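You operate a simulated robot arm through the tools that you are given. There is no shell and no other tool.

Carry out the task below with a simulated robot arm. There is one attempt and no reset: what you move stays moved.

Task
Finish pressing the end plug, then stand the purple core in the grey tray.
Fine: lever down till the end plug is home, lever back, slide out. Leave the other end plugs.

It is judged by the outcome, as a careful person would: the job done as asked, and still so three seconds after it is handed in. It fails if anything else is knocked over, pushed out of place, dropped, spilled or broken.

Robot
A 6-joint arm with a fingered hand, fixed in place. Base frame: the origin is on the floor under the middle of its stand, x ahead of it, y to its left, z up; the work surface is at about z = 0.8. Readings come in m, rad, newtons and seconds.
With the tool pointing down near the work surface it reaches from about 0.34 to 0.82 m from the base axis. Its first joint turns from -2.897 to 2.897 rad. Payload 4 kg.
The TCP is the grasp point between the finger pads, 0.026 m short of the fingertips. In the tool frame z runs along the fingers and y along their closing line. The gripper opens to 0.132 m; its body begins 0.073 m behind the TCP. The gripper is a hand of 5 fingers: y runs from the thumb to the fingers, the wrist lies at [0, 0, -0.239] in the tool frame, and closing takes about 1.5 s.
Orientation is told as [roll, pitch, yaw] about the base's x, y, z axes, in that order, counted from this pose: with the fingers straight down and closing along the base's y, the tool's x points along the base's -x, its y along +y and its z along -z.

Tools
- The arm moves only by the tool send_rows. Its arguments are lists of equal length, an entry for each row: "gripper": the closure, from 0 (fully open) to 1 (shut); "offset": the shift along the tool's x, y, z in m, a list of three; "rotation": the turn, a rotation vector about the tool's x, y, z in rad, a list of three. In form: {"gripper": [gripper, ...], "offset": [[tx, ty, tz], ...], "rotation": [[ax, ay, az], ...]}. A call has 1 to 20 rows; each row is the pose to reach, as a shift and turn from the pose commanded when the call began, along the tool's axes at that moment. Rows are played at 5 a second. More than 0.05 m and 0.15 rad between two rows, or a gripper value outside its range, and nothing of the call is played. Where a pose cannot be reached the arm comes as near as it can. A force on the tool above 40 N (or 10 N above the force at the start of the call, whichever is more), or a blocked arm, ends the call early, and 0.2 s more pass. The fingers move at their own pace (about 0.045 m/s each) and stop on an object; they squeeze with about 26 N. The grip force told is the motor's: it shows also when the fingers shut on nothing. Time passes only in rows, and 0.2 s behind the last, so rows that repeat a pose let the fingers close. The reply holds the time, the measured pose of the TCP, the force on the tool along the base axes, the opening and the grip force, in the units named above and with some noise, with the torque about the TCP (base axes, N m) and any sound that the robot's microphone picked up, and new pictures: "show" is both (left out), scene, wrist or none.
- Cameras (640 x 400 px; columns grow to the right, rows downward): "scene" is fixed at [0.3992, 0.648, 1.5337]; the picture's right is [-0.76, 0.65, 0.00], its down [0.61, 0.72, -0.34] and it looks along [-0.22, -0.26, -0.94] (base axes); focal length 267 px, centre (320, 200). "wrist" rides on the gripper at [0.084, 0.002, -0.097] in the tool frame; the picture's right is [-0.02, 1.00, 0.00], its down [-0.75, -0.01, -0.66] and it looks along [-0.66, -0.01, 0.75] (tool axes); focal length 270 px, centre (320, 200). There is no depth. A picture from a camera that has moved, and an enlarged one, comes with that camera's place and axes in the base frame and with its lens.
- preshape(shape): the hand has 5 fingers and takes this shape, open, in about a second: jaw (thumb against the fingers, like two jaws); tri (thumb and two fingers); tip (a fingertip pinch); poke (one finger out to press); point (the index stretched); flat (the hand flat); cup (the hand cupped); fist (a fist). The gripper value then closes the fingers along that shape, each until it touches; the sizes above hold for jaw. It gives what a move gives, with no picture.
- enlarge(camera, box): a new picture of the part [left, top, right, bottom] of that camera's present view, enlarged. It takes no simulated time.
- sign_off(): hands the job in; it is judged then, once.

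Places have to be worked out from the pictures, the camera data and where the tool is seen. Open the gripper and draw the arm clear of the work before you hand the job in, unless the task says otherwise.

The tools are called after "Request:" as a command line: name --argument value ..., lists and objects as JSON in quotes. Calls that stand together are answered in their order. send_rows: Moves the arm, as the interface text tells. Its arguments: {"type":"object","properties":{"gripper":{"type":"array"},"offset":{"type":"array"},"rotation":{"type":"array"},"show":{"type":"string","enum":["both","scene","wrist","none"]}},"required":["gripper","offset","rotation"]} The other tools are called the same way: preshape (shape) gives the hand a shape; enlarge (camera, box) takes an enlarged picture of a part of a camera's view; sign_off () hands the job in.

At the start:

```text
t: 0.0
tcp_pos: [0.2589, 0.481, 1.189]
tool_rot: [0.0, 0.001, 0.0]
wrist_force: [-0.5, 0.8, -0.5]
moment: [0.05, -0.04, 0.02]
grip_width: 0.1319
gripper_force: 0.1
shape: jaw
```

scene: 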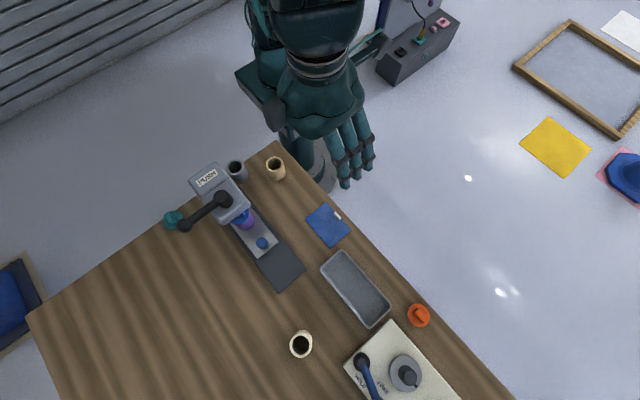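
wrist: 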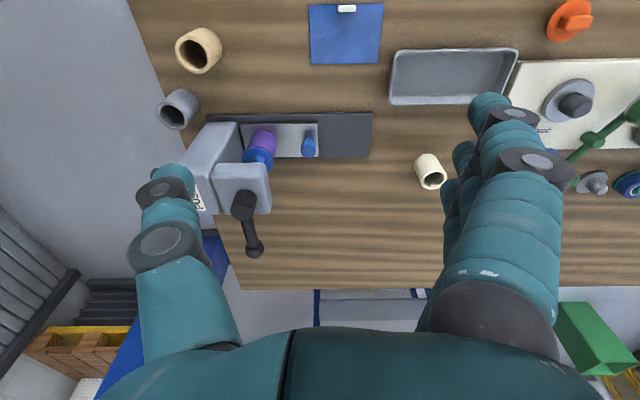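

I start by looking closer at the press, the core and the tray in both cameras before moving anything.

Request:
enlarge --camera "scene" --box '[150, 130, 350, 300]'

Request:
enlarge --camera "wrist" --box '[150, 80, 390, 270]'

Request:
enlarge --camera "scene" --box '[250, 220, 470, 400]'

```text
2.35 times, centred on (250, 215) of scene
camera zoom: at [0.3992, 0.648, 1.5337], right [-0.76, 0.65, 0.0], down [0.61, 0.72, -0.34], along [-0.22, -0.26, -0.94], focal length 628 px, centre (485, 165)
```

zoom: 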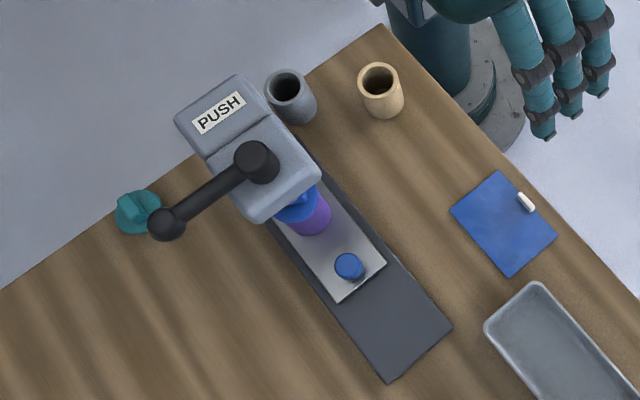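

```text
2.11 times, centred on (270, 175) of wrist
camera zoom: at [0.1757, 0.4831, 1.2853], right [0.02, 1.0, 0.0], down [0.75, -0.01, 0.66], along [0.66, -0.01, -0.75], focal length 569 px, centre (425, 253)
```

zoom: 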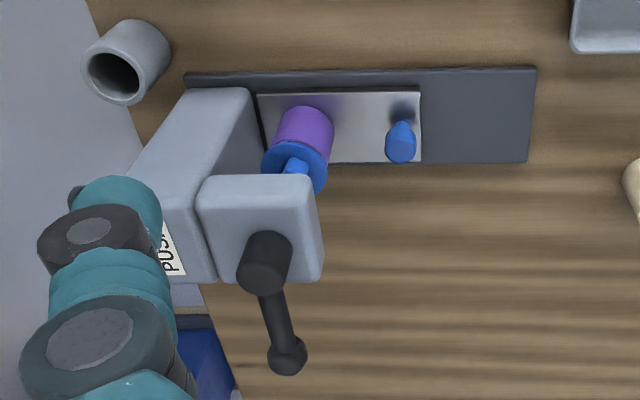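

```text
2.22 times, centred on (360, 310) of scene
camera zoom: at [0.3992, 0.648, 1.5337], right [-0.76, 0.65, 0.0], down [0.61, 0.72, -0.34], along [-0.22, -0.26, -0.94], focal length 593 px, centre (231, -44)
```

zoom: 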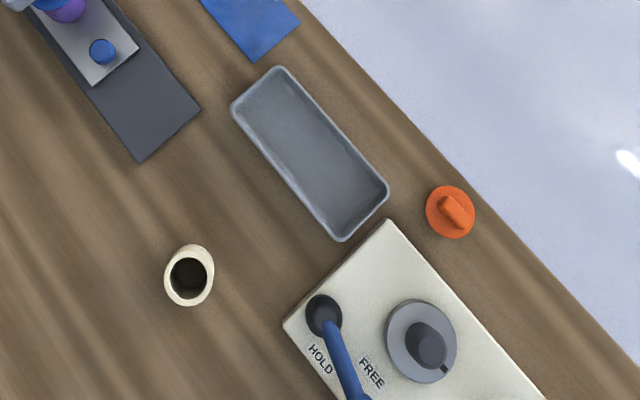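

Rough triangulation puts the lever hub near (0.43, 0.37, 1.01) and its ball near (0.515, 0.374, 1.02). I zoom in tighter to see how the lever is hinged and how the plug and core look.

Request:
enlarge --camera "scene" --box '[160, 150, 280, 225]'

Request:
enlarge --camera "wrist" --box '[190, 170, 310, 260]'

Request:
enlarge --camera "wrist" --box '[220, 110, 340, 185]'

Request:
enlarge --camera "scene" --box '[220, 200, 320, 270]'

```text
5.33 times, centred on (220, 188) of scene
camera zoom: at [0.3992, 0.648, 1.5337], right [-0.76, 0.65, 0.0], down [0.61, 0.72, -0.34], along [-0.22, -0.26, -0.94], focal length 1423 px, centre (853, 267)
```

zoom: 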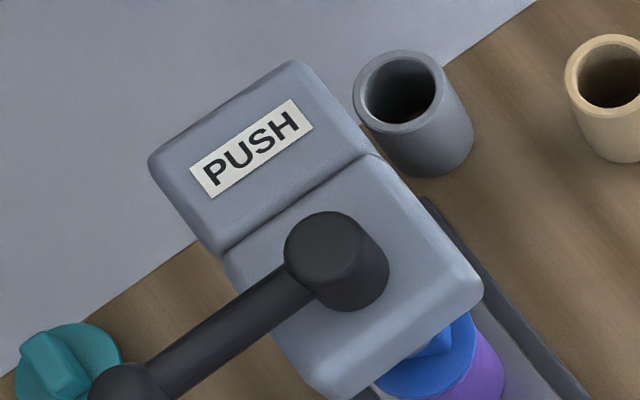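

```text
4.44 times, centred on (250, 215) of wrist
camera zoom: at [0.1757, 0.4831, 1.2853], right [0.02, 1.0, 0.0], down [0.75, -0.01, 0.66], along [0.66, -0.01, -0.75], focal length 1201 px, centre (631, 133)
```

zoom: 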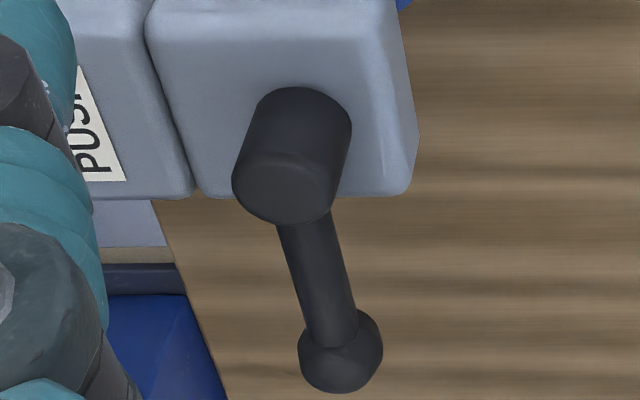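

```text
5.33 times, centred on (280, 148) of wrist
camera zoom: at [0.1757, 0.4831, 1.2853], right [0.02, 1.0, 0.0], down [0.75, -0.01, 0.66], along [0.66, -0.01, -0.75], focal length 1442 px, centre (533, 480)
```

zoom: 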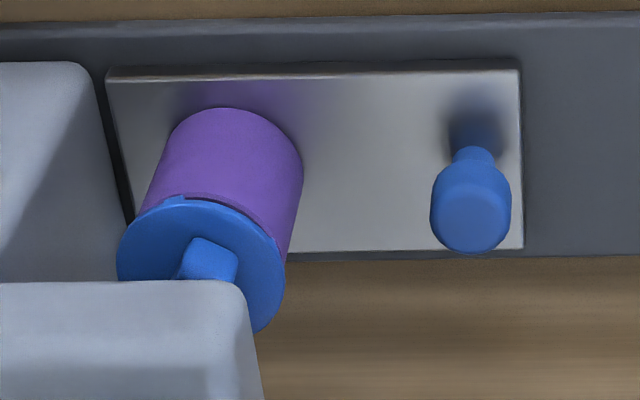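

```text
5.71 times, centred on (270, 235) of scene
camera zoom: at [0.3992, 0.648, 1.5337], right [-0.76, 0.65, 0.0], down [0.61, 0.72, -0.34], along [-0.22, -0.26, -0.94], focal length 1525 px, centre (606, 0)
```

zoom: 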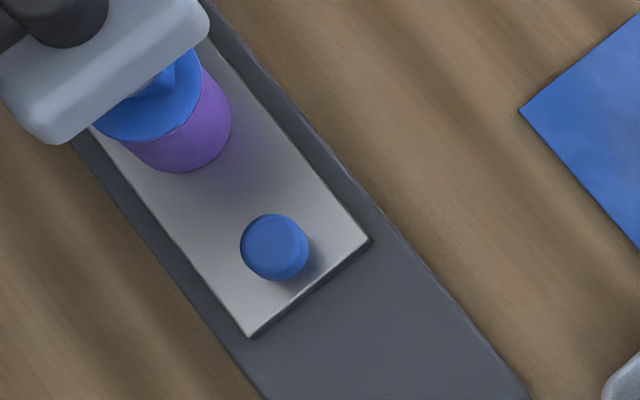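

The lever is a horizontal arm along +x on a vertical hub on top of the press head. I check the rest of the bench for context and obstacles before approaching.

Request:
enlarge --camera "wrist" --box '[380, 0, 640, 200]'

Request:
enlarge --camera "scene" --box '[150, 180, 270, 255]'

```text
2.00 times, centred on (510, 100) of wrist
camera zoom: at [0.1757, 0.4831, 1.2853], right [0.02, 1.0, 0.0], down [0.75, -0.01, 0.66], along [0.66, -0.01, -0.75], focal length 541 px, centre (-60, 400)
```

zoom: 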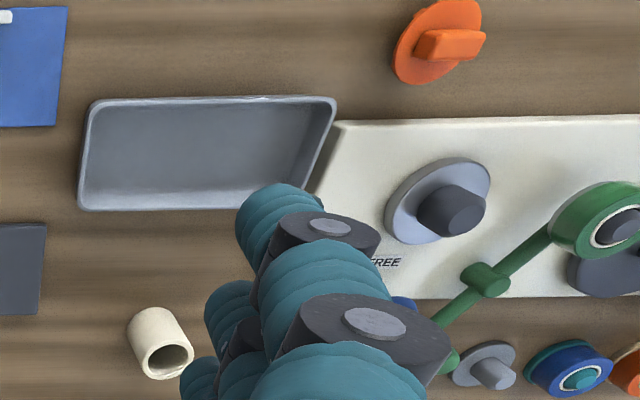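

```text
5.33 times, centred on (210, 218) of scene
camera zoom: at [0.3992, 0.648, 1.5337], right [-0.76, 0.65, 0.0], down [0.61, 0.72, -0.34], along [-0.22, -0.26, -0.94], focal length 1423 px, centre (907, 107)
```

zoom: 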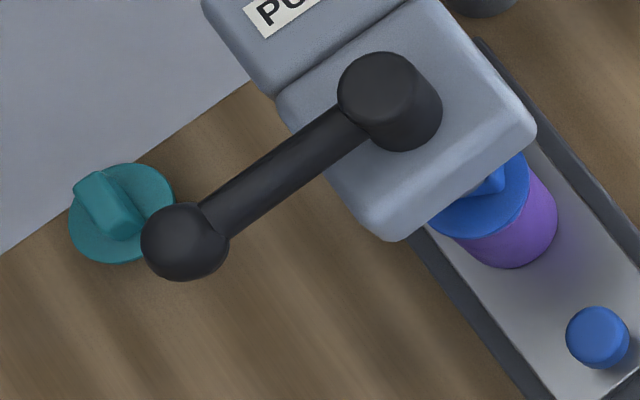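

The press, core and tray are located: the core sits under the ram at about (0.43, 0.373), and the tray is centred near (0.32, 0.70). I move the open hand high over the lever ball at about (0.52, 0.374), staying at z 1.19, well above the press.

Request:
send_rows --gripper '[0, 0, 0, 0, 0, 0, 0, 0, 0, 0]' --offset '[[-0.026, -0.0107, 0], [-0.052, -0.0214, 0], [-0.078, -0.0321, 0], [-0.104, -0.0428, 0], [-0.131, -0.0535, 0], [-0.157, -0.0642, 0], [-0.183, -0.0749, 0], [-0.209, -0.0856, 0], [-0.235, -0.0963, 0], [-0.261, -0.107, 0]]' --rotation '[[0, 0, 0], [0, 0, 0], [0, 0, 0], [0, 0, 0], [0, 0, 0], [0, 0, 0], [0, 0, 0], [0, 0, 0], [0, 0, 0], [0, 0, 0]]'

```text
t: 2.2
tcp_pos: [0.5202, 0.3751, 1.1883]
tool_rot: [-0.001, 0.0, 0.001]
wrist_force: [0.3, -0.3, -0.4]
moment: [0.02, 0.0, 0.03]
grip_width: 0.1319
gripper_force: 0.1
shape: jaw
camera wrist: at [0.4352, 0.3762, 1.2854], right [0.02, 1.0, 0.0], down [0.75, -0.01, 0.66], along [0.66, -0.01, -0.75], focal length 270 px, centre (320, 200)
```

scene: 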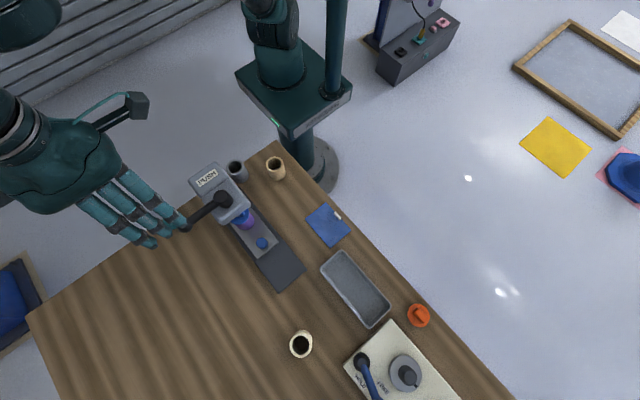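
wrist: 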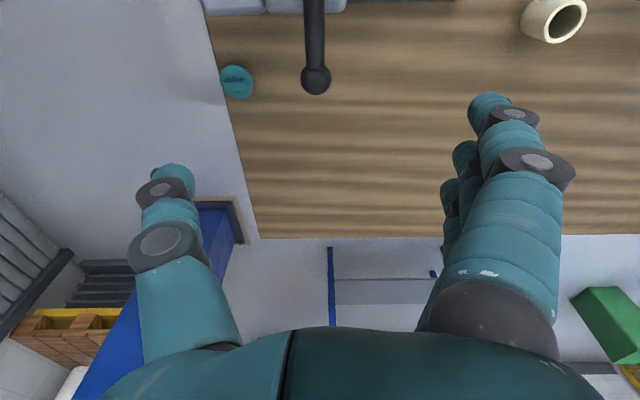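

The ball shows at about (0.517, 0.371, 1.02), right between thumb and fingers. I lower the open hand straight down so the ball sits at the grasp point.

Request:
send_rows --gripper '[0, 0, 0, 0, 0, 0, 0, 0]' --offset '[[-0.002, -0.004, 0.021], [-0.002, -0.004, 0.042], [-0.002, -0.004, 0.063], [-0.002, -0.004, 0.084], [-0.002, -0.004, 0.105], [-0.002, -0.004, 0.126], [-0.002, -0.004, 0.147], [-0.002, -0.004, 0.165]]' --rotation '[[0, 0, 0], [0, 0, 0], [0, 0, 0], [0, 0, 0], [0, 0, 0], [0, 0, 0], [0, 0, 0], [0, 0, 0]]'

```text
t: 4.0
tcp_pos: [0.5232, 0.3713, 1.0229]
tool_rot: [0.0, 0.001, 0.0]
wrist_force: [0.0, -0.8, 0.0]
moment: [0.0, -0.01, -0.01]
grip_width: 0.1319
gripper_force: 0.2
shape: jaw
camera wrist: at [0.4385, 0.3731, 1.1195], right [0.02, 1.0, 0.0], down [0.75, -0.01, 0.66], along [0.66, -0.01, -0.75], focal length 270 px, centre (320, 200)
```

scene: 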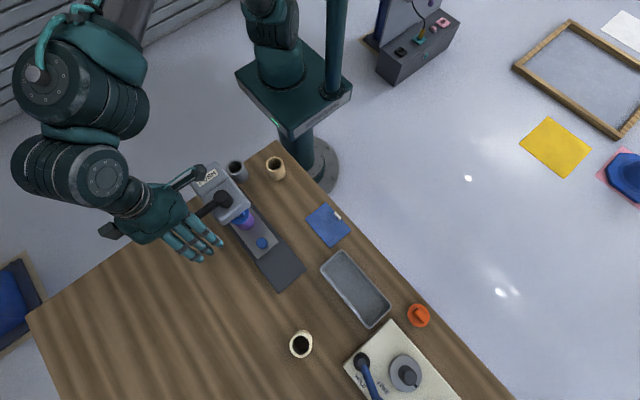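
wrist: 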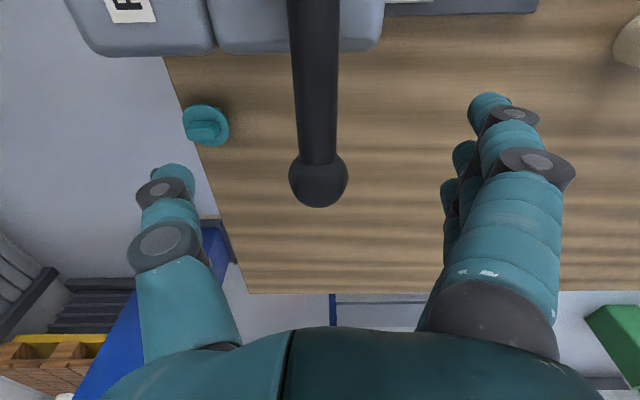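

The ball is centred between thumb and fingers at the grasp point with no contact force. I close the hand on it and watch for forces.

Request:
send_rows --gripper '[0.3, 0.5, 0.7, 0.8, 0.9, 1, 1, 1, 1, 1]' --offset '[[0, 0, 0], [0, 0, 0], [0, 0, 0], [0, 0, 0], [0, 0, 0], [0, 0, 0], [0, 0, 0], [0, 0, 0], [0, 0, 0], [0, 0, 0]]' --rotation '[[0, 0, 0], [0, 0, 0], [0, 0, 0], [0, 0, 0], [0, 0, 0], [0, 0, 0], [0, 0, 0], [0, 0, 0], [0, 0, 0], [0, 0, 0]]'

```text
t: 6.2
tcp_pos: [0.5229, 0.371, 1.0229]
tool_rot: [0.0, 0.001, 0.001]
wrist_force: [1.5, 1.6, -3.2]
moment: [0.08, 0.0, -0.15]
grip_width: 0.0165
gripper_force: 26.1
shape: jaw
camera wrist: at [0.4387, 0.3731, 1.1196], right [0.02, 1.0, 0.0], down [0.75, -0.01, 0.66], along [0.66, -0.01, -0.75], focal length 270 px, centre (320, 200)
```

scene: 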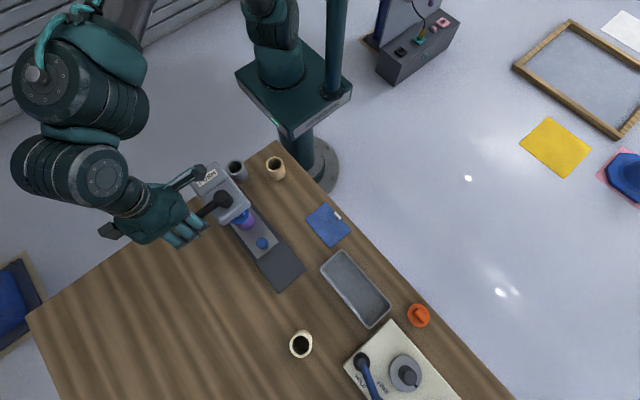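
wrist: 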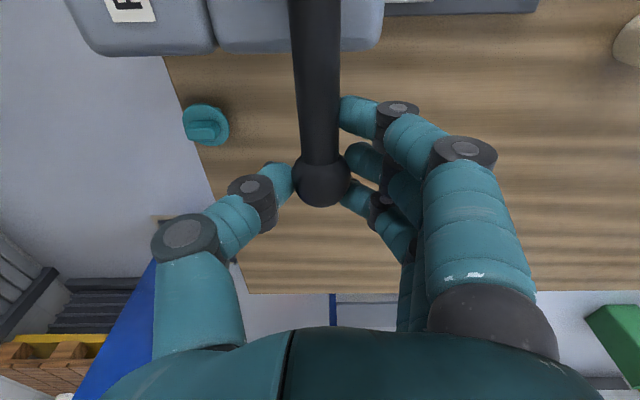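

The hand has the ball and lever arm (opening 0.0165, 26 N grip). I now press down gently in small steps to find out whether the lever swings downward.

Request:
send_rows --gripper '[1, 1, 1, 1, 1]' --offset '[[0, 0, 0.002], [0, 0, 0.004], [0, 0, 0.006], [0, 0, 0.008], [0, 0, 0.01]]' --rotation '[[0, 0, 0], [0, 0, 0], [0, 0, 0], [0, 0, 0], [0, 0, 0]]' --show "wrist"

```text
t: 7.4
tcp_pos: [0.5229, 0.3692, 1.0127]
tool_rot: [-0.001, 0.004, -0.002]
wrist_force: [6.1, 0.9, 3.4]
moment: [-0.02, -0.08, -0.13]
grip_width: 0.0159
gripper_force: 26.2
shape: jaw
camera wrist: at [0.4386, 0.3725, 1.1106], right [0.02, 1.0, 0.0], down [0.75, -0.01, 0.66], along [0.66, -0.01, -0.75], focal length 270 px, centre (320, 200)
```

wrist: 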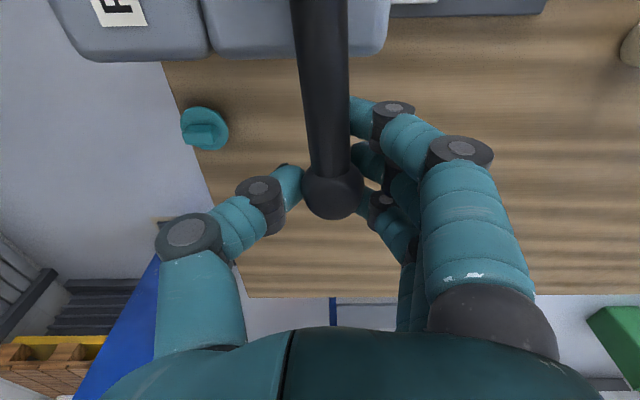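

Request:
enlarge --camera "wrist" --box '[200, 0, 440, 240]'

Request:
enlarge --camera "scene" --box '[140, 150, 280, 260]'

```text
1.67 times, centred on (320, 120) of wrist
camera zoom: at [0.4386, 0.3725, 1.1106], right [0.02, 1.0, 0.0], down [0.75, -0.01, 0.66], along [0.66, -0.01, -0.75], focal length 450 px, centre (320, 333)
```

zoom: 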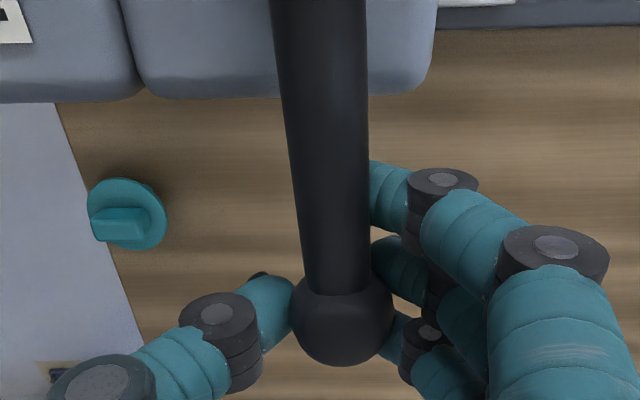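

```text
3.64 times, centred on (210, 205) of scene
camera zoom: at [0.3992, 0.648, 1.5337], right [-0.76, 0.65, 0.0], down [0.61, 0.72, -0.34], along [-0.22, -0.26, -0.94], focal length 970 px, centre (720, 182)
```

zoom: 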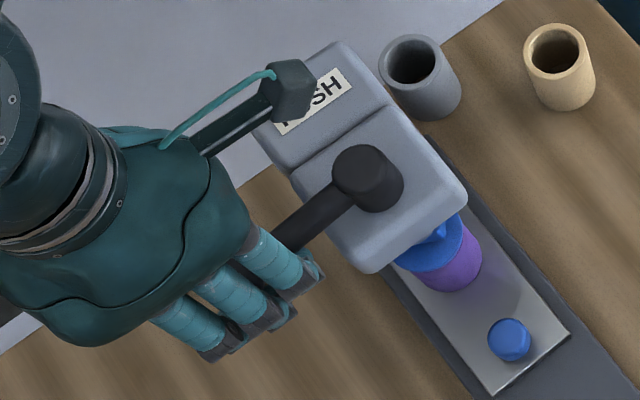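

The TCP went down 10 mm with almost no force, but the ball stayed at its height and swung about 4° toward +y, so the arm seems to turn about the vertical hub. I go back up to the ball's height and test a small swing toward +y.

Request:
send_rows --gripper '[1, 1, 1, 1, 1, 1, 1]' --offset '[[0, 0, -0.004], [0, 0.001, -0.007], [0, 0.004, -0.007], [0, 0.008, -0.007], [0, 0.012, -0.007], [0, 0.016, -0.007], [0, 0.02, -0.007]]' --rotation '[[0, 0, 0], [0, 0, 0], [0, 0, 0], [0, 0, 0], [0, 0, 0], [0, 0, 0], [0, 0, 0]]'

```text
t: 8.3
tcp_pos: [0.5216, 0.3738, 1.0151]
tool_rot: [-0.005, 0.008, 0.001]
wrist_force: [8.8, -0.5, -16.0]
moment: [-0.11, -0.3, 0.03]
grip_width: 0.0132
gripper_force: 25.6
shape: jaw
stopped in row 4: the force on the tool passed its limit at 41 N (the readings are from after the stop); the commanded pose is now the measured one
camera wrist: at [0.4387, 0.3779, 1.1129], right [0.02, 1.0, -0.01], down [0.76, -0.01, 0.65], along [0.65, -0.02, -0.76], focal length 270 px, centre (320, 200)
```

scene: 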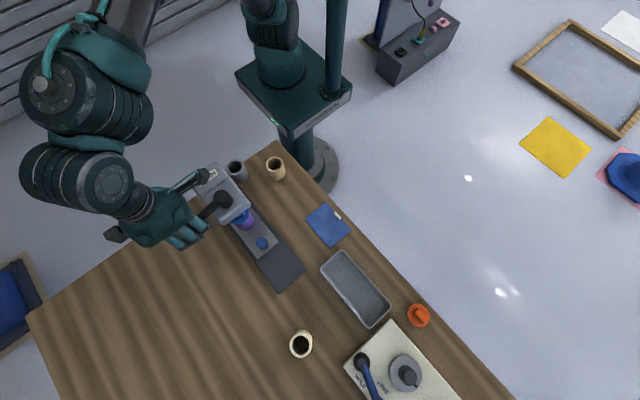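
wrist: 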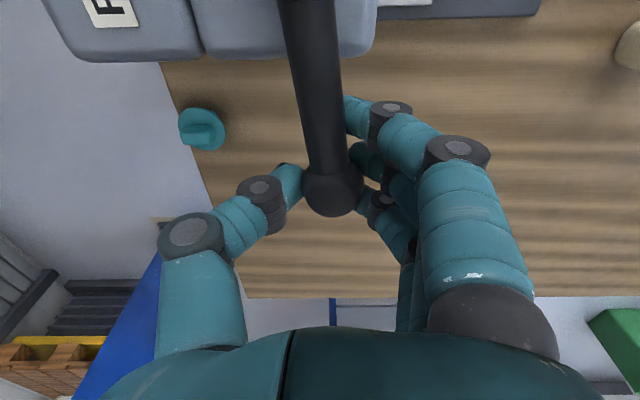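

Sideways toward +y the ball follows freely while z is stiff (the 41 N was from pulling up). So the lever turns about the vertical hub; I relax z a little and follow the arc toward +y, turning the hand with it.

Request:
send_rows --gripper '[1, 1, 1, 1, 1, 1]' --offset '[[0, 0, 0.003], [0.0008, 0.004, 0.003], [0.0016, 0.008, 0.003], [0.0025, 0.012, 0.003], [0.0036, 0.016, 0.003], [0.0048, 0.02, 0.003]]' --rotation '[[0, 0, 0], [0, 0, -0.045], [0, 0, -0.09], [0, 0, -0.135], [0, 0, -0.18], [0, 0, -0.225]]'

Request:
enlarge --camera "scene" --box '[140, 150, 280, 260]'

```text
t: 9.7
tcp_pos: [0.5169, 0.3968, 1.0145]
tool_rot: [-0.002, 0.005, 0.227]
wrist_force: [16.9, 5.7, -9.6]
moment: [0.03, -0.38, -0.1]
grip_width: 0.0135
gripper_force: 26.4
shape: jaw
camera wrist: at [0.4356, 0.3801, 1.1121], right [-0.2, 0.98, 0.0], down [0.74, 0.16, 0.65], along [0.64, 0.13, -0.76], focal length 270 px, centre (320, 200)
```

scene: 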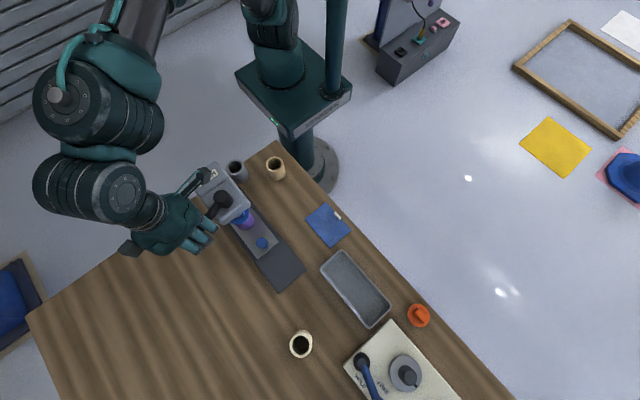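
wrist: 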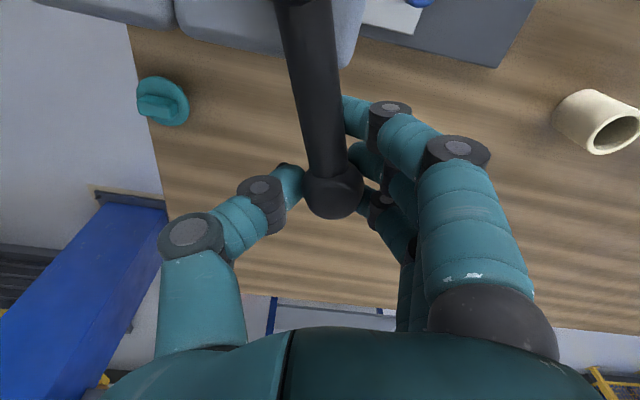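

```text
3.64 times, centred on (210, 205) of scene
camera zoom: at [0.3992, 0.648, 1.5337], right [-0.76, 0.65, 0.0], down [0.61, 0.72, -0.34], along [-0.22, -0.26, -0.94], focal length 970 px, centre (720, 182)
```

zoom: 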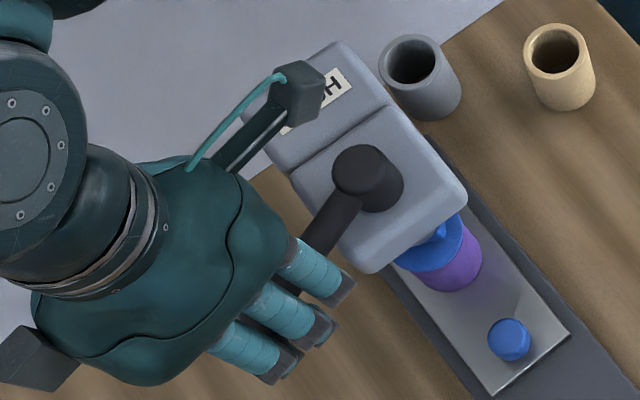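

The lever turns smoothly toward +y (about 15° now). I compare the plug against the first picture to see if it has started moving down.

Request:
enlarge --camera "scene" --box '[220, 200, 320, 270]'

Request:
enlarge --camera "scene" --box '[190, 160, 270, 235]'

```text
5.71 times, centred on (270, 235) of scene
camera zoom: at [0.3992, 0.648, 1.5337], right [-0.76, 0.65, 0.0], down [0.61, 0.72, -0.34], along [-0.22, -0.26, -0.94], focal length 1525 px, centre (606, 0)
```

zoom: 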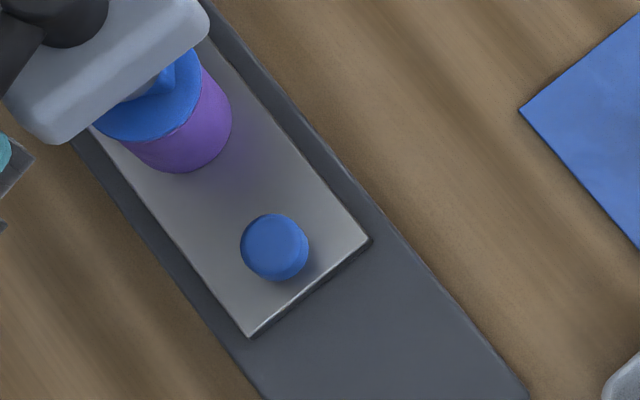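

```text
5.33 times, centred on (230, 198) of scene
camera zoom: at [0.3992, 0.648, 1.5337], right [-0.76, 0.65, 0.0], down [0.61, 0.72, -0.34], along [-0.22, -0.26, -0.94], focal length 1423 px, centre (800, 213)
```

zoom: 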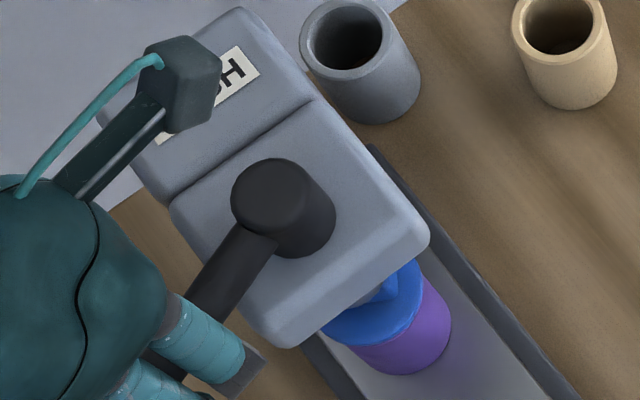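

No clear plug movement yet, and little resistance. I keep following the arc toward +y by another 0.5 rad, watching force and sound.

Request:
send_rows --gripper '[1, 1, 1, 1, 1]' --offset '[[-0.002, 0.0095, 0.002], [-0.0003, 0.0189, 0.002], [0.0023, 0.028, 0.002], [0.0057, 0.0368, 0.002], [0.0102, 0.0453, 0.002]]' --rotation '[[0, 0, -0.1], [0, 0, -0.2], [0, 0, -0.3], [0, 0, -0.4], [0, 0, -0.5]]'

Request:
enlarge --camera "scene" --box '[190, 160, 270, 235]'

```text
t: 10.9
tcp_pos: [0.4949, 0.4387, 1.0123]
tool_rot: [0.001, 0.007, 0.729]
wrist_force: [-10.2, -10.5, -8.6]
moment: [-0.13, 0.01, -0.01]
grip_width: 0.0133
gripper_force: 26.1
shape: jaw
camera wrist: at [0.433, 0.384, 1.1092], right [-0.65, 0.76, 0.0], down [0.58, 0.49, 0.65], along [0.5, 0.42, -0.76], focal length 270 px, centre (320, 200)
```

scene: 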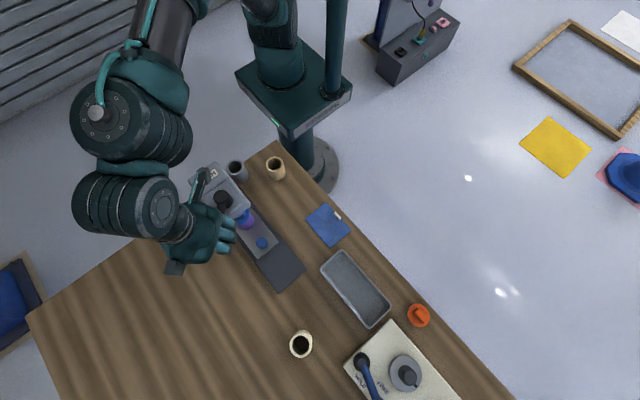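
wrist: 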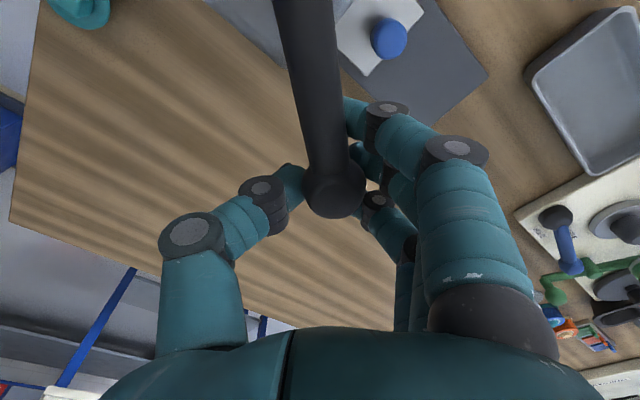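

```text
5.33 times, centred on (230, 198) of scene
camera zoom: at [0.3992, 0.648, 1.5337], right [-0.76, 0.65, 0.0], down [0.61, 0.72, -0.34], along [-0.22, -0.26, -0.94], focal length 1423 px, centre (800, 213)
```

zoom: 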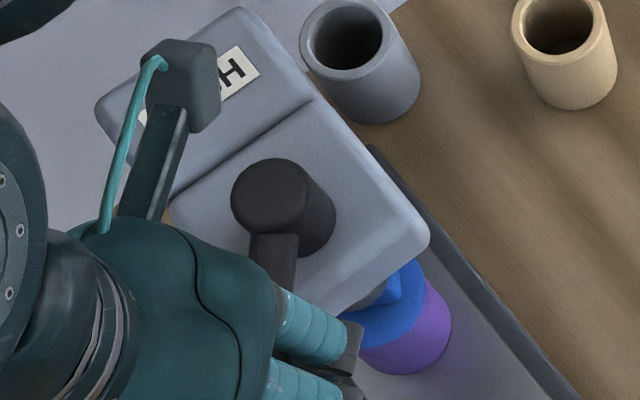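

Lever is at about 45°, still free apart from a radial mismatch of my arc. I refine the hub to (0.432, 0.370) and continue the arc by another 0.5 rad with a slightly smaller radius.

Request:
send_rows --gripper '[1, 1, 1, 1, 1]' --offset '[[0.0025, 0.0089, 0.001], [0.0057, 0.0175, 0.001], [0.0093, 0.0259, 0.001], [0.0131, 0.034, 0.001], [0.0179, 0.0417, 0.001]]' --rotation '[[0, 0, -0.1], [0, 0, -0.2], [0, 0, -0.3], [0, 0, -0.4], [0, 0, -0.5]]'

Request:
enlarge --camera "scene" --box '[190, 160, 270, 235]'

```text
t: 12.1
tcp_pos: [0.4627, 0.4556, 1.0099]
tool_rot: [-0.001, -0.006, 1.173]
wrist_force: [19.9, 9.0, -9.8]
moment: [0.07, -0.35, -0.3]
grip_width: 0.0137
gripper_force: 25.8
shape: jaw
stopped in row 5: the force on the tool passed its limit at 43 N (the readings are from after the stop); the commanded pose is now the measured one
camera wrist: at [0.4296, 0.3795, 1.1071], right [-0.91, 0.41, 0.0], down [0.3, 0.69, 0.66], along [0.27, 0.6, -0.75], focal length 270 px, centre (320, 200)
```

scene: 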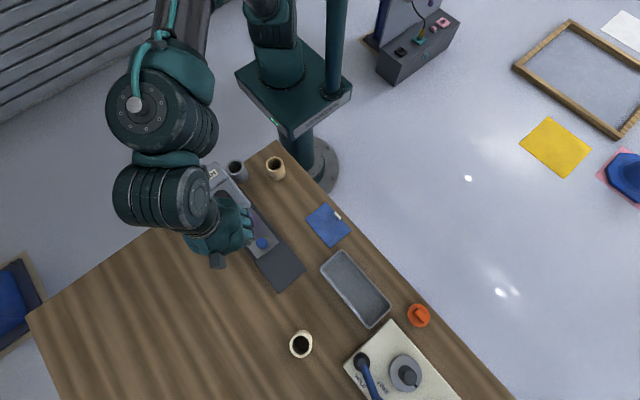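
wrist: 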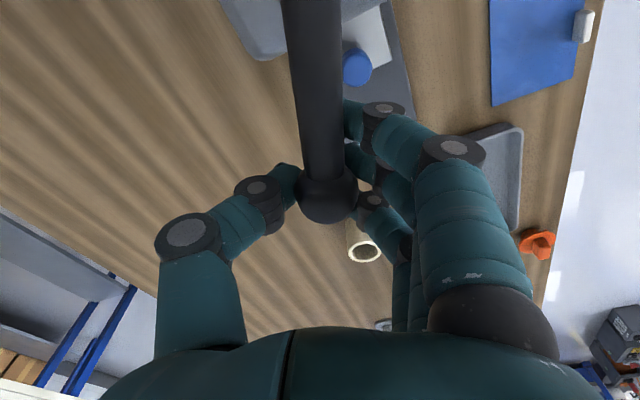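

```text
5.33 times, centred on (230, 198) of scene
camera zoom: at [0.3992, 0.648, 1.5337], right [-0.76, 0.65, 0.0], down [0.61, 0.72, -0.34], along [-0.22, -0.26, -0.94], focal length 1423 px, centre (800, 213)
```

zoom: 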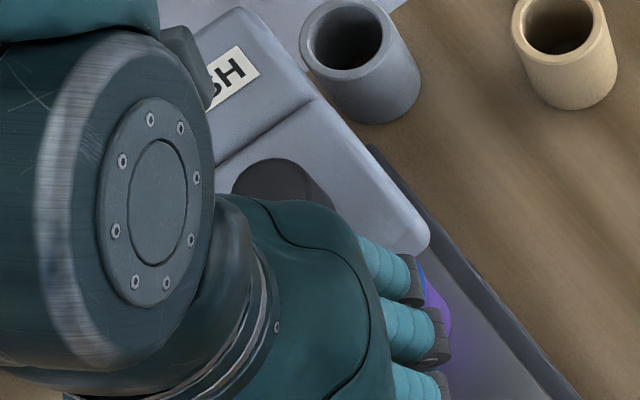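

Tangential resistance of about 16–40 N appeared near θ ≈ 1.2 rad: either the plug is being pressed or a stop. I ease the radial error and push on in smaller steps to feel which it is.

Request:
send_rows --gripper '[1, 1, 1, 1, 1, 1]' --offset '[[-0.002, 0.0001, 0], [-0.0017, 0.0047, 0], [-0.001, 0.0094, 0], [-0.0003, 0.0139, 0], [0.0008, 0.0184, 0], [0.002, 0.0229, 0]]' --rotation '[[0, 0, 0], [0, 0, -0.05], [0, 0, -0.1], [0, 0, -0.15], [0, 0, -0.2], [0, 0, -0.25]]'

Request:
enlarge --camera "wrist" --box '[220, 0, 460, 240]'

```text
t: 13.5
tcp_pos: [0.4449, 0.4609, 1.0104]
tool_rot: [-0.004, -0.005, 1.409]
wrist_force: [30.7, -10.1, -2.5]
moment: [-0.01, -0.28, -0.18]
grip_width: 0.019
gripper_force: 25.7
shape: jaw
stopped in row 6: the force on the tool passed its limit at 41 N (the readings are from after the stop); the commanded pose is now the measured one
camera wrist: at [0.4302, 0.3785, 1.1082], right [-0.98, 0.18, 0.0], down [0.13, 0.74, 0.66], along [0.12, 0.65, -0.75], focal length 270 px, centre (320, 200)
```

scene: 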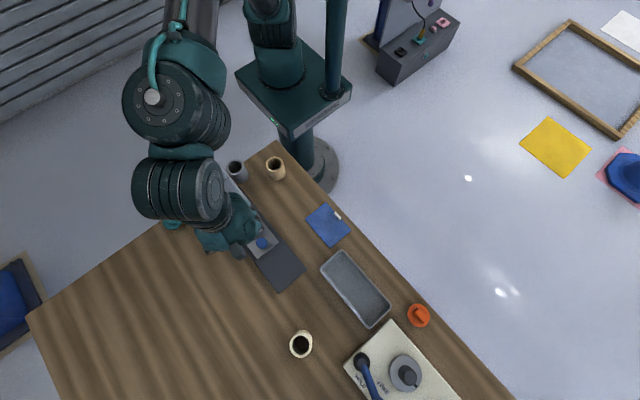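
wrist: 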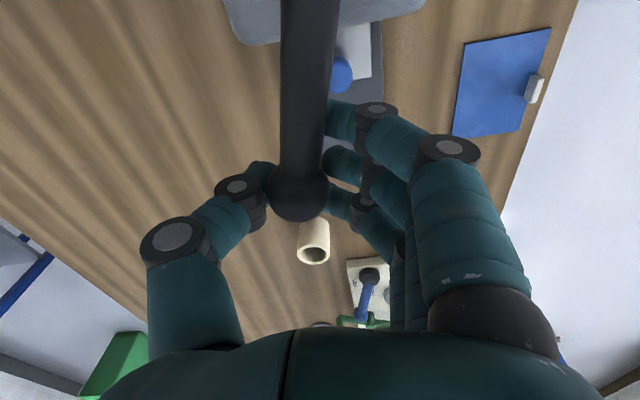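

```text
1.67 times, centred on (340, 120) of wrist
camera zoom: at [0.4302, 0.3785, 1.1082], right [-0.98, 0.18, 0.0], down [0.13, 0.74, 0.66], along [0.12, 0.65, -0.75], focal length 450 px, centre (287, 333)
```

zoom: 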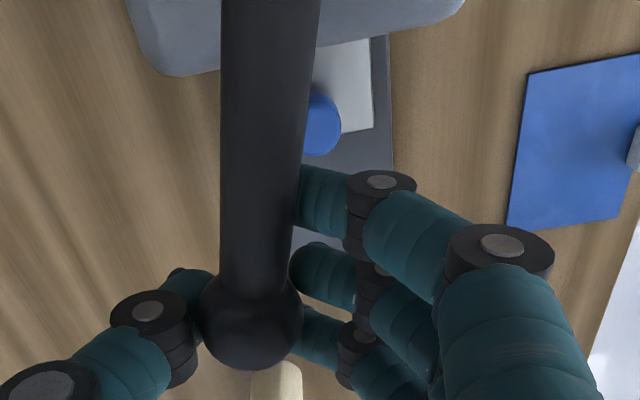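

The ball has advanced to about 1.3 rad under a ~31 N load. I push a few more millimetres along the tangent to see whether it still yields or is hard against a stop.

Request:
send_rows --gripper '[1, 1, 1, 1]' --offset '[[0, 0.003, 0], [0, 0.006, 0], [0.0005, 0.009, 0], [0.001, 0.012, 0]]' --rotation '[[0, 0, -0.03], [0, 0, -0.06], [0, 0, -0.09], [0, 0, -0.12]]'

```text
t: 14.1
tcp_pos: [0.4424, 0.4617, 1.0125]
tool_rot: [-0.008, -0.005, 1.451]
wrist_force: [33.6, -8.8, -2.7]
moment: [-0.05, -0.29, -0.16]
grip_width: 0.0198
gripper_force: 26.5
shape: jaw
stopped in row 2: the force on the tool passed its limit at 44 N (the readings are from after the stop); the commanded pose is now the measured one
camera wrist: at [0.4312, 0.3776, 1.1085], right [-0.99, 0.14, -0.01], down [0.1, 0.74, 0.66], along [0.1, 0.66, -0.75], focal length 270 px, centre (320, 200)
```

scene: 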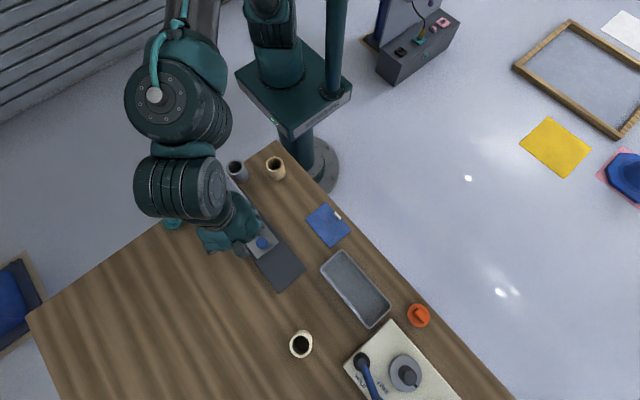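
wrist: 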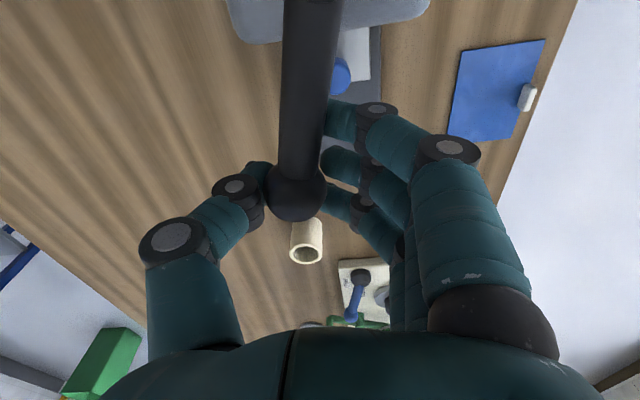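

The ball did not move with 44 N peak, so the lever is hard against something at about 75°. I unload, open the hand and rise so I can see the plug.

Request:
send_rows --gripper '[1, 1, 0.7, 0.5, 0.4, 0.4, 0.4, 0.4, 0.4, 0.4, 0.4, 0.4, 0.4]' --offset '[[0, -0.004, 0], [0, -0.007, 0], [0, -0.007, 0], [0, -0.007, 0], [0, -0.007, 0], [0, -0.007, 0], [0, -0.007, -0.01], [0, -0.007, -0.03], [0, -0.007, -0.05], [0, -0.007, -0.075], [0, -0.007, -0.1], [-0.02, -0.04, -0.12], [-0.04, -0.08, -0.14]]' --rotation '[[0, 0, 0], [0, 0, 0], [0, 0, 0], [0, 0, 0], [0, 0, 0], [0, 0, 0], [0, 0, 0], [0, 0, 0], [0, 0, 0], [0, 0, 0], [0, 0, 0], [0, 0, 0], [0, 0, 0]]'

Request:
enlarge --camera "scene" --box '[190, 160, 270, 235]'

Request:
enlarge --camera "scene" --box '[220, 200, 320, 270]'

```text
t: 16.9
tcp_pos: [0.5231, 0.4892, 1.158]
tool_rot: [-0.007, -0.006, 1.46]
wrist_force: [-1.3, -1.0, 6.2]
moment: [0.15, -0.14, 0.01]
grip_width: 0.0787
gripper_force: 0.2
shape: jaw
camera wrist: at [0.5112, 0.4055, 1.2536], right [-0.99, 0.13, -0.01], down [0.1, 0.74, 0.66], along [0.09, 0.66, -0.75], focal length 270 px, centre (320, 200)
```

scene: 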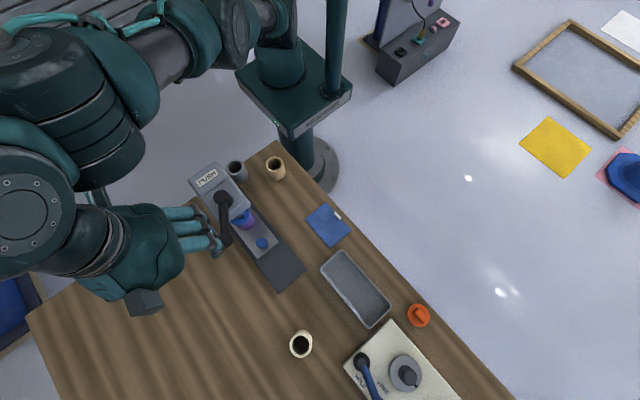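
wrist: 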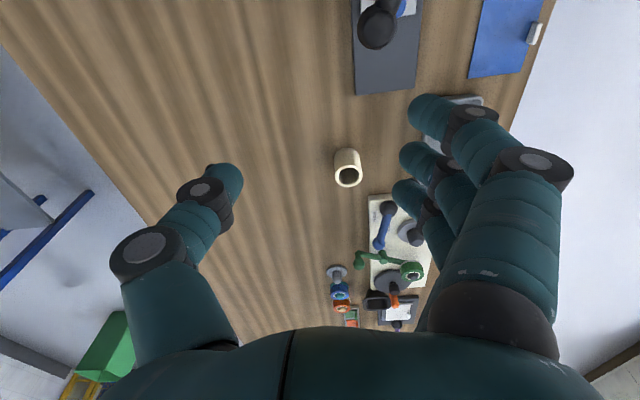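

```text
5.33 times, centred on (230, 198) of scene
camera zoom: at [0.3992, 0.648, 1.5337], right [-0.76, 0.65, 0.0], down [0.61, 0.72, -0.34], along [-0.22, -0.26, -0.94], focal length 1423 px, centre (800, 213)
```

zoom: 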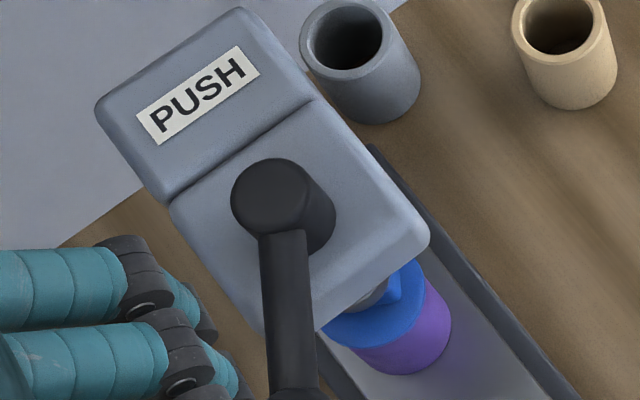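

```text
5.71 times, centred on (270, 235) of scene
camera zoom: at [0.3992, 0.648, 1.5337], right [-0.76, 0.65, 0.0], down [0.61, 0.72, -0.34], along [-0.22, -0.26, -0.94], focal length 1525 px, centre (606, 0)
```

zoom: 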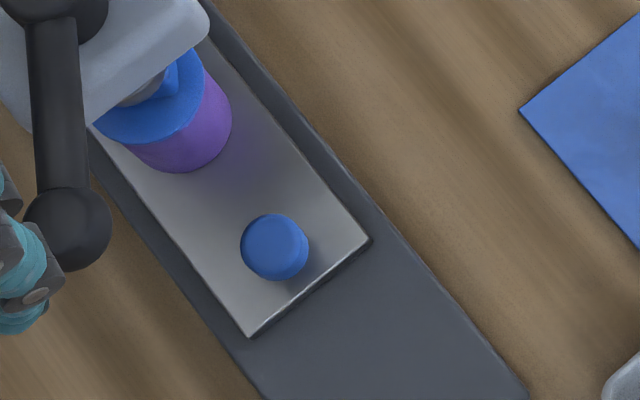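

The lever now rests at about 60°, and a grey ram seems to show under the head beside the plug. I zoom in tightly on the plug to judge whether it is home.

Request:
enlarge --camera "scene" --box '[225, 200, 265, 235]'

Request:
enlarge --camera "scene" --box '[185, 190, 265, 250]'

```text
11.43 times, centred on (245, 218) of scene
camera zoom: at [0.3992, 0.648, 1.5337], right [-0.76, 0.65, 0.0], down [0.61, 0.72, -0.34], along [-0.22, -0.26, -0.94], focal length 3049 px, centre (1177, 0)
```

zoom: 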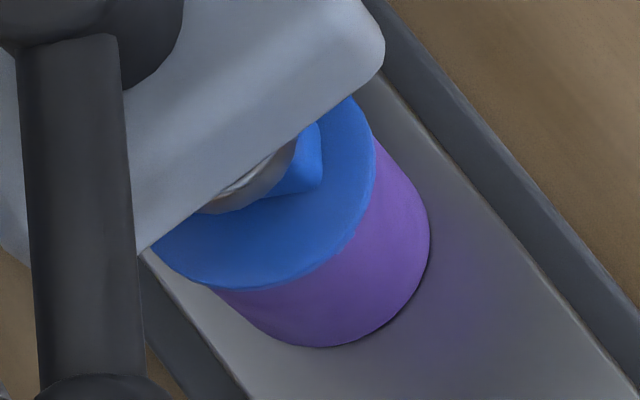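

```text
6.67 times, centred on (225, 220) of scene
camera zoom: at [0.3992, 0.648, 1.5337], right [-0.76, 0.65, 0.0], down [0.61, 0.72, -0.34], along [-0.22, -0.26, -0.94], focal length 1779 px, centre (953, 67)
```

zoom: 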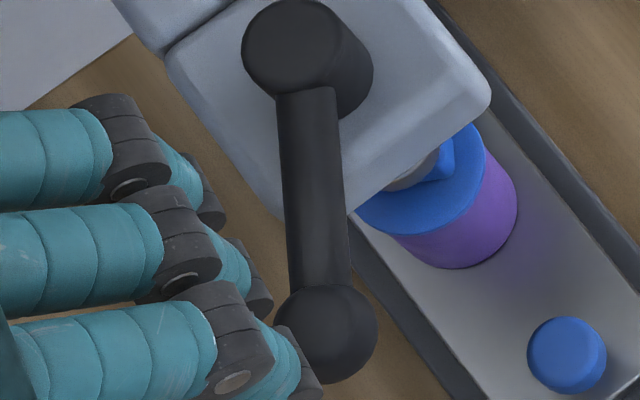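

The ram has come down beside the plug, but I can't tell from above whether the flange is flush. I return to the exact starting viewpoint so I can compare the same wrist close-up directly.

Request:
send_rows --gripper '[0.4, 0.4, 0.4, 0.4, 0.4, 0.4, 0.4, 0.4, 0.4, 0.4, 0.4, 0.4]' --offset '[[0.003, 0.022, -0.012], [0.006, 0.044, -0.022], [0.009, 0.065, -0.031], [0.012, 0.087, -0.031], [0.0155, 0.109, -0.031], [0.0186, 0.131, -0.031], [0.0217, 0.153, -0.031], [0.0248, 0.174, -0.031], [0.028, 0.196, -0.031], [0.031, 0.218, -0.031], [0.034, 0.24, -0.031], [0.0373, 0.2617, -0.031]]' --rotation '[[0, 0, 0.1217], [0, 0, 0.2433], [0, 0, 0.365], [0, 0, 0.4867], [0, 0, 0.6083], [0, 0, 0.73], [0, 0, 0.8517], [0, 0, 0.9733], [0, 0, 1.095], [0, 0, 1.2167], [0, 0, 1.3383], [0, 0, 1.46]]' --show "wrist"

Request:
enlarge --camera "wrist" --box '[220, 110, 340, 185]'

Request:
enlarge --camera "wrist" --box '[190, 130, 290, 210]'

```text
t: 19.5
tcp_pos: [0.2591, 0.4857, 1.1816]
tool_rot: [0.003, -0.006, -0.001]
wrist_force: [0.0, -0.7, 1.4]
moment: [-0.03, -0.04, 0.0]
grip_width: 0.0791
gripper_force: 0.0
shape: jaw
camera wrist: at [0.1745, 0.488, 1.2777], right [0.02, 1.0, 0.0], down [0.75, -0.02, 0.66], along [0.66, -0.01, -0.75], focal length 270 px, centre (320, 200)
```

wrist: 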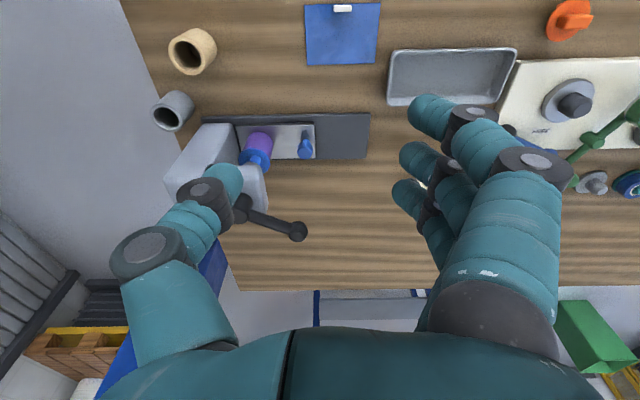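

```text
5.33 times, centred on (280, 148) of wrist
camera zoom: at [0.1745, 0.488, 1.2777], right [0.02, 1.0, 0.0], down [0.75, -0.02, 0.66], along [0.66, -0.01, -0.75], focal length 1442 px, centre (533, 480)
```

zoom: 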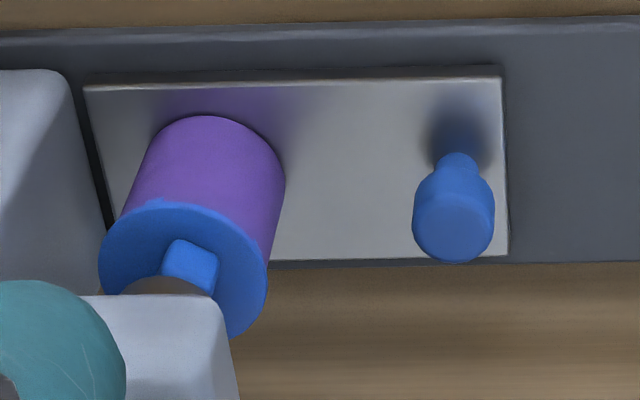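

```text
5.00 times, centred on (240, 170) of wrist
camera zoom: at [0.1745, 0.488, 1.2777], right [0.02, 1.0, 0.0], down [0.75, -0.02, 0.66], along [0.66, -0.01, -0.75], focal length 1351 px, centre (720, 350)
```

zoom: 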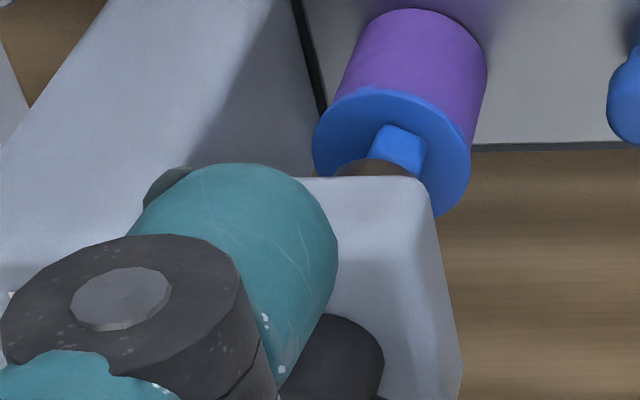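

Comparing with the first close-up and correcting for the small camera shift, the flange seems about 3 mm lower than before. I zoom further on the joint between flange and core to see if any gap remains.

Request:
enlarge --camera "wrist" --box '[232, 125, 282, 175]'

Request:
enlarge --camera "scene" --box '[225, 200, 265, 235]'

```text
8.00 times, centred on (257, 150) of wrist
camera zoom: at [0.1745, 0.488, 1.2777], right [0.02, 1.0, 0.0], down [0.75, -0.02, 0.66], along [0.66, -0.01, -0.75], focal length 2162 px, centre (824, 600)
```

zoom: 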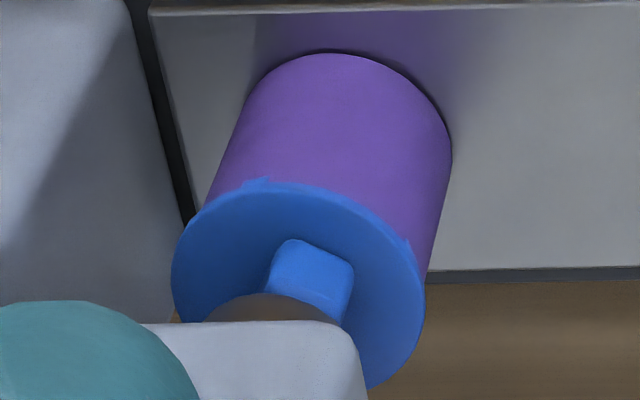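

```text
11.43 times, centred on (245, 218) of scene
camera zoom: at [0.3992, 0.648, 1.5337], right [-0.76, 0.65, 0.0], down [0.61, 0.72, -0.34], along [-0.22, -0.26, -0.94], focal length 3049 px, centre (1177, 0)
```

zoom: 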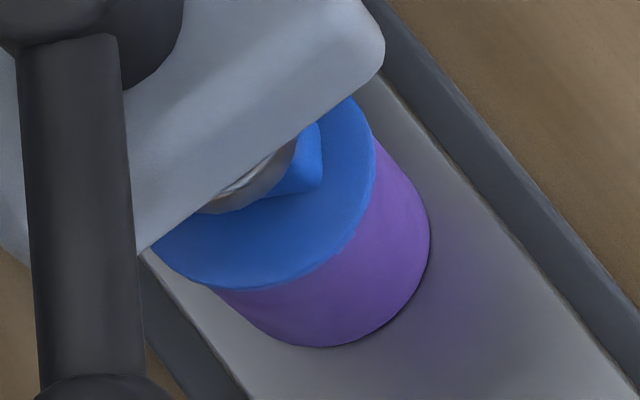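

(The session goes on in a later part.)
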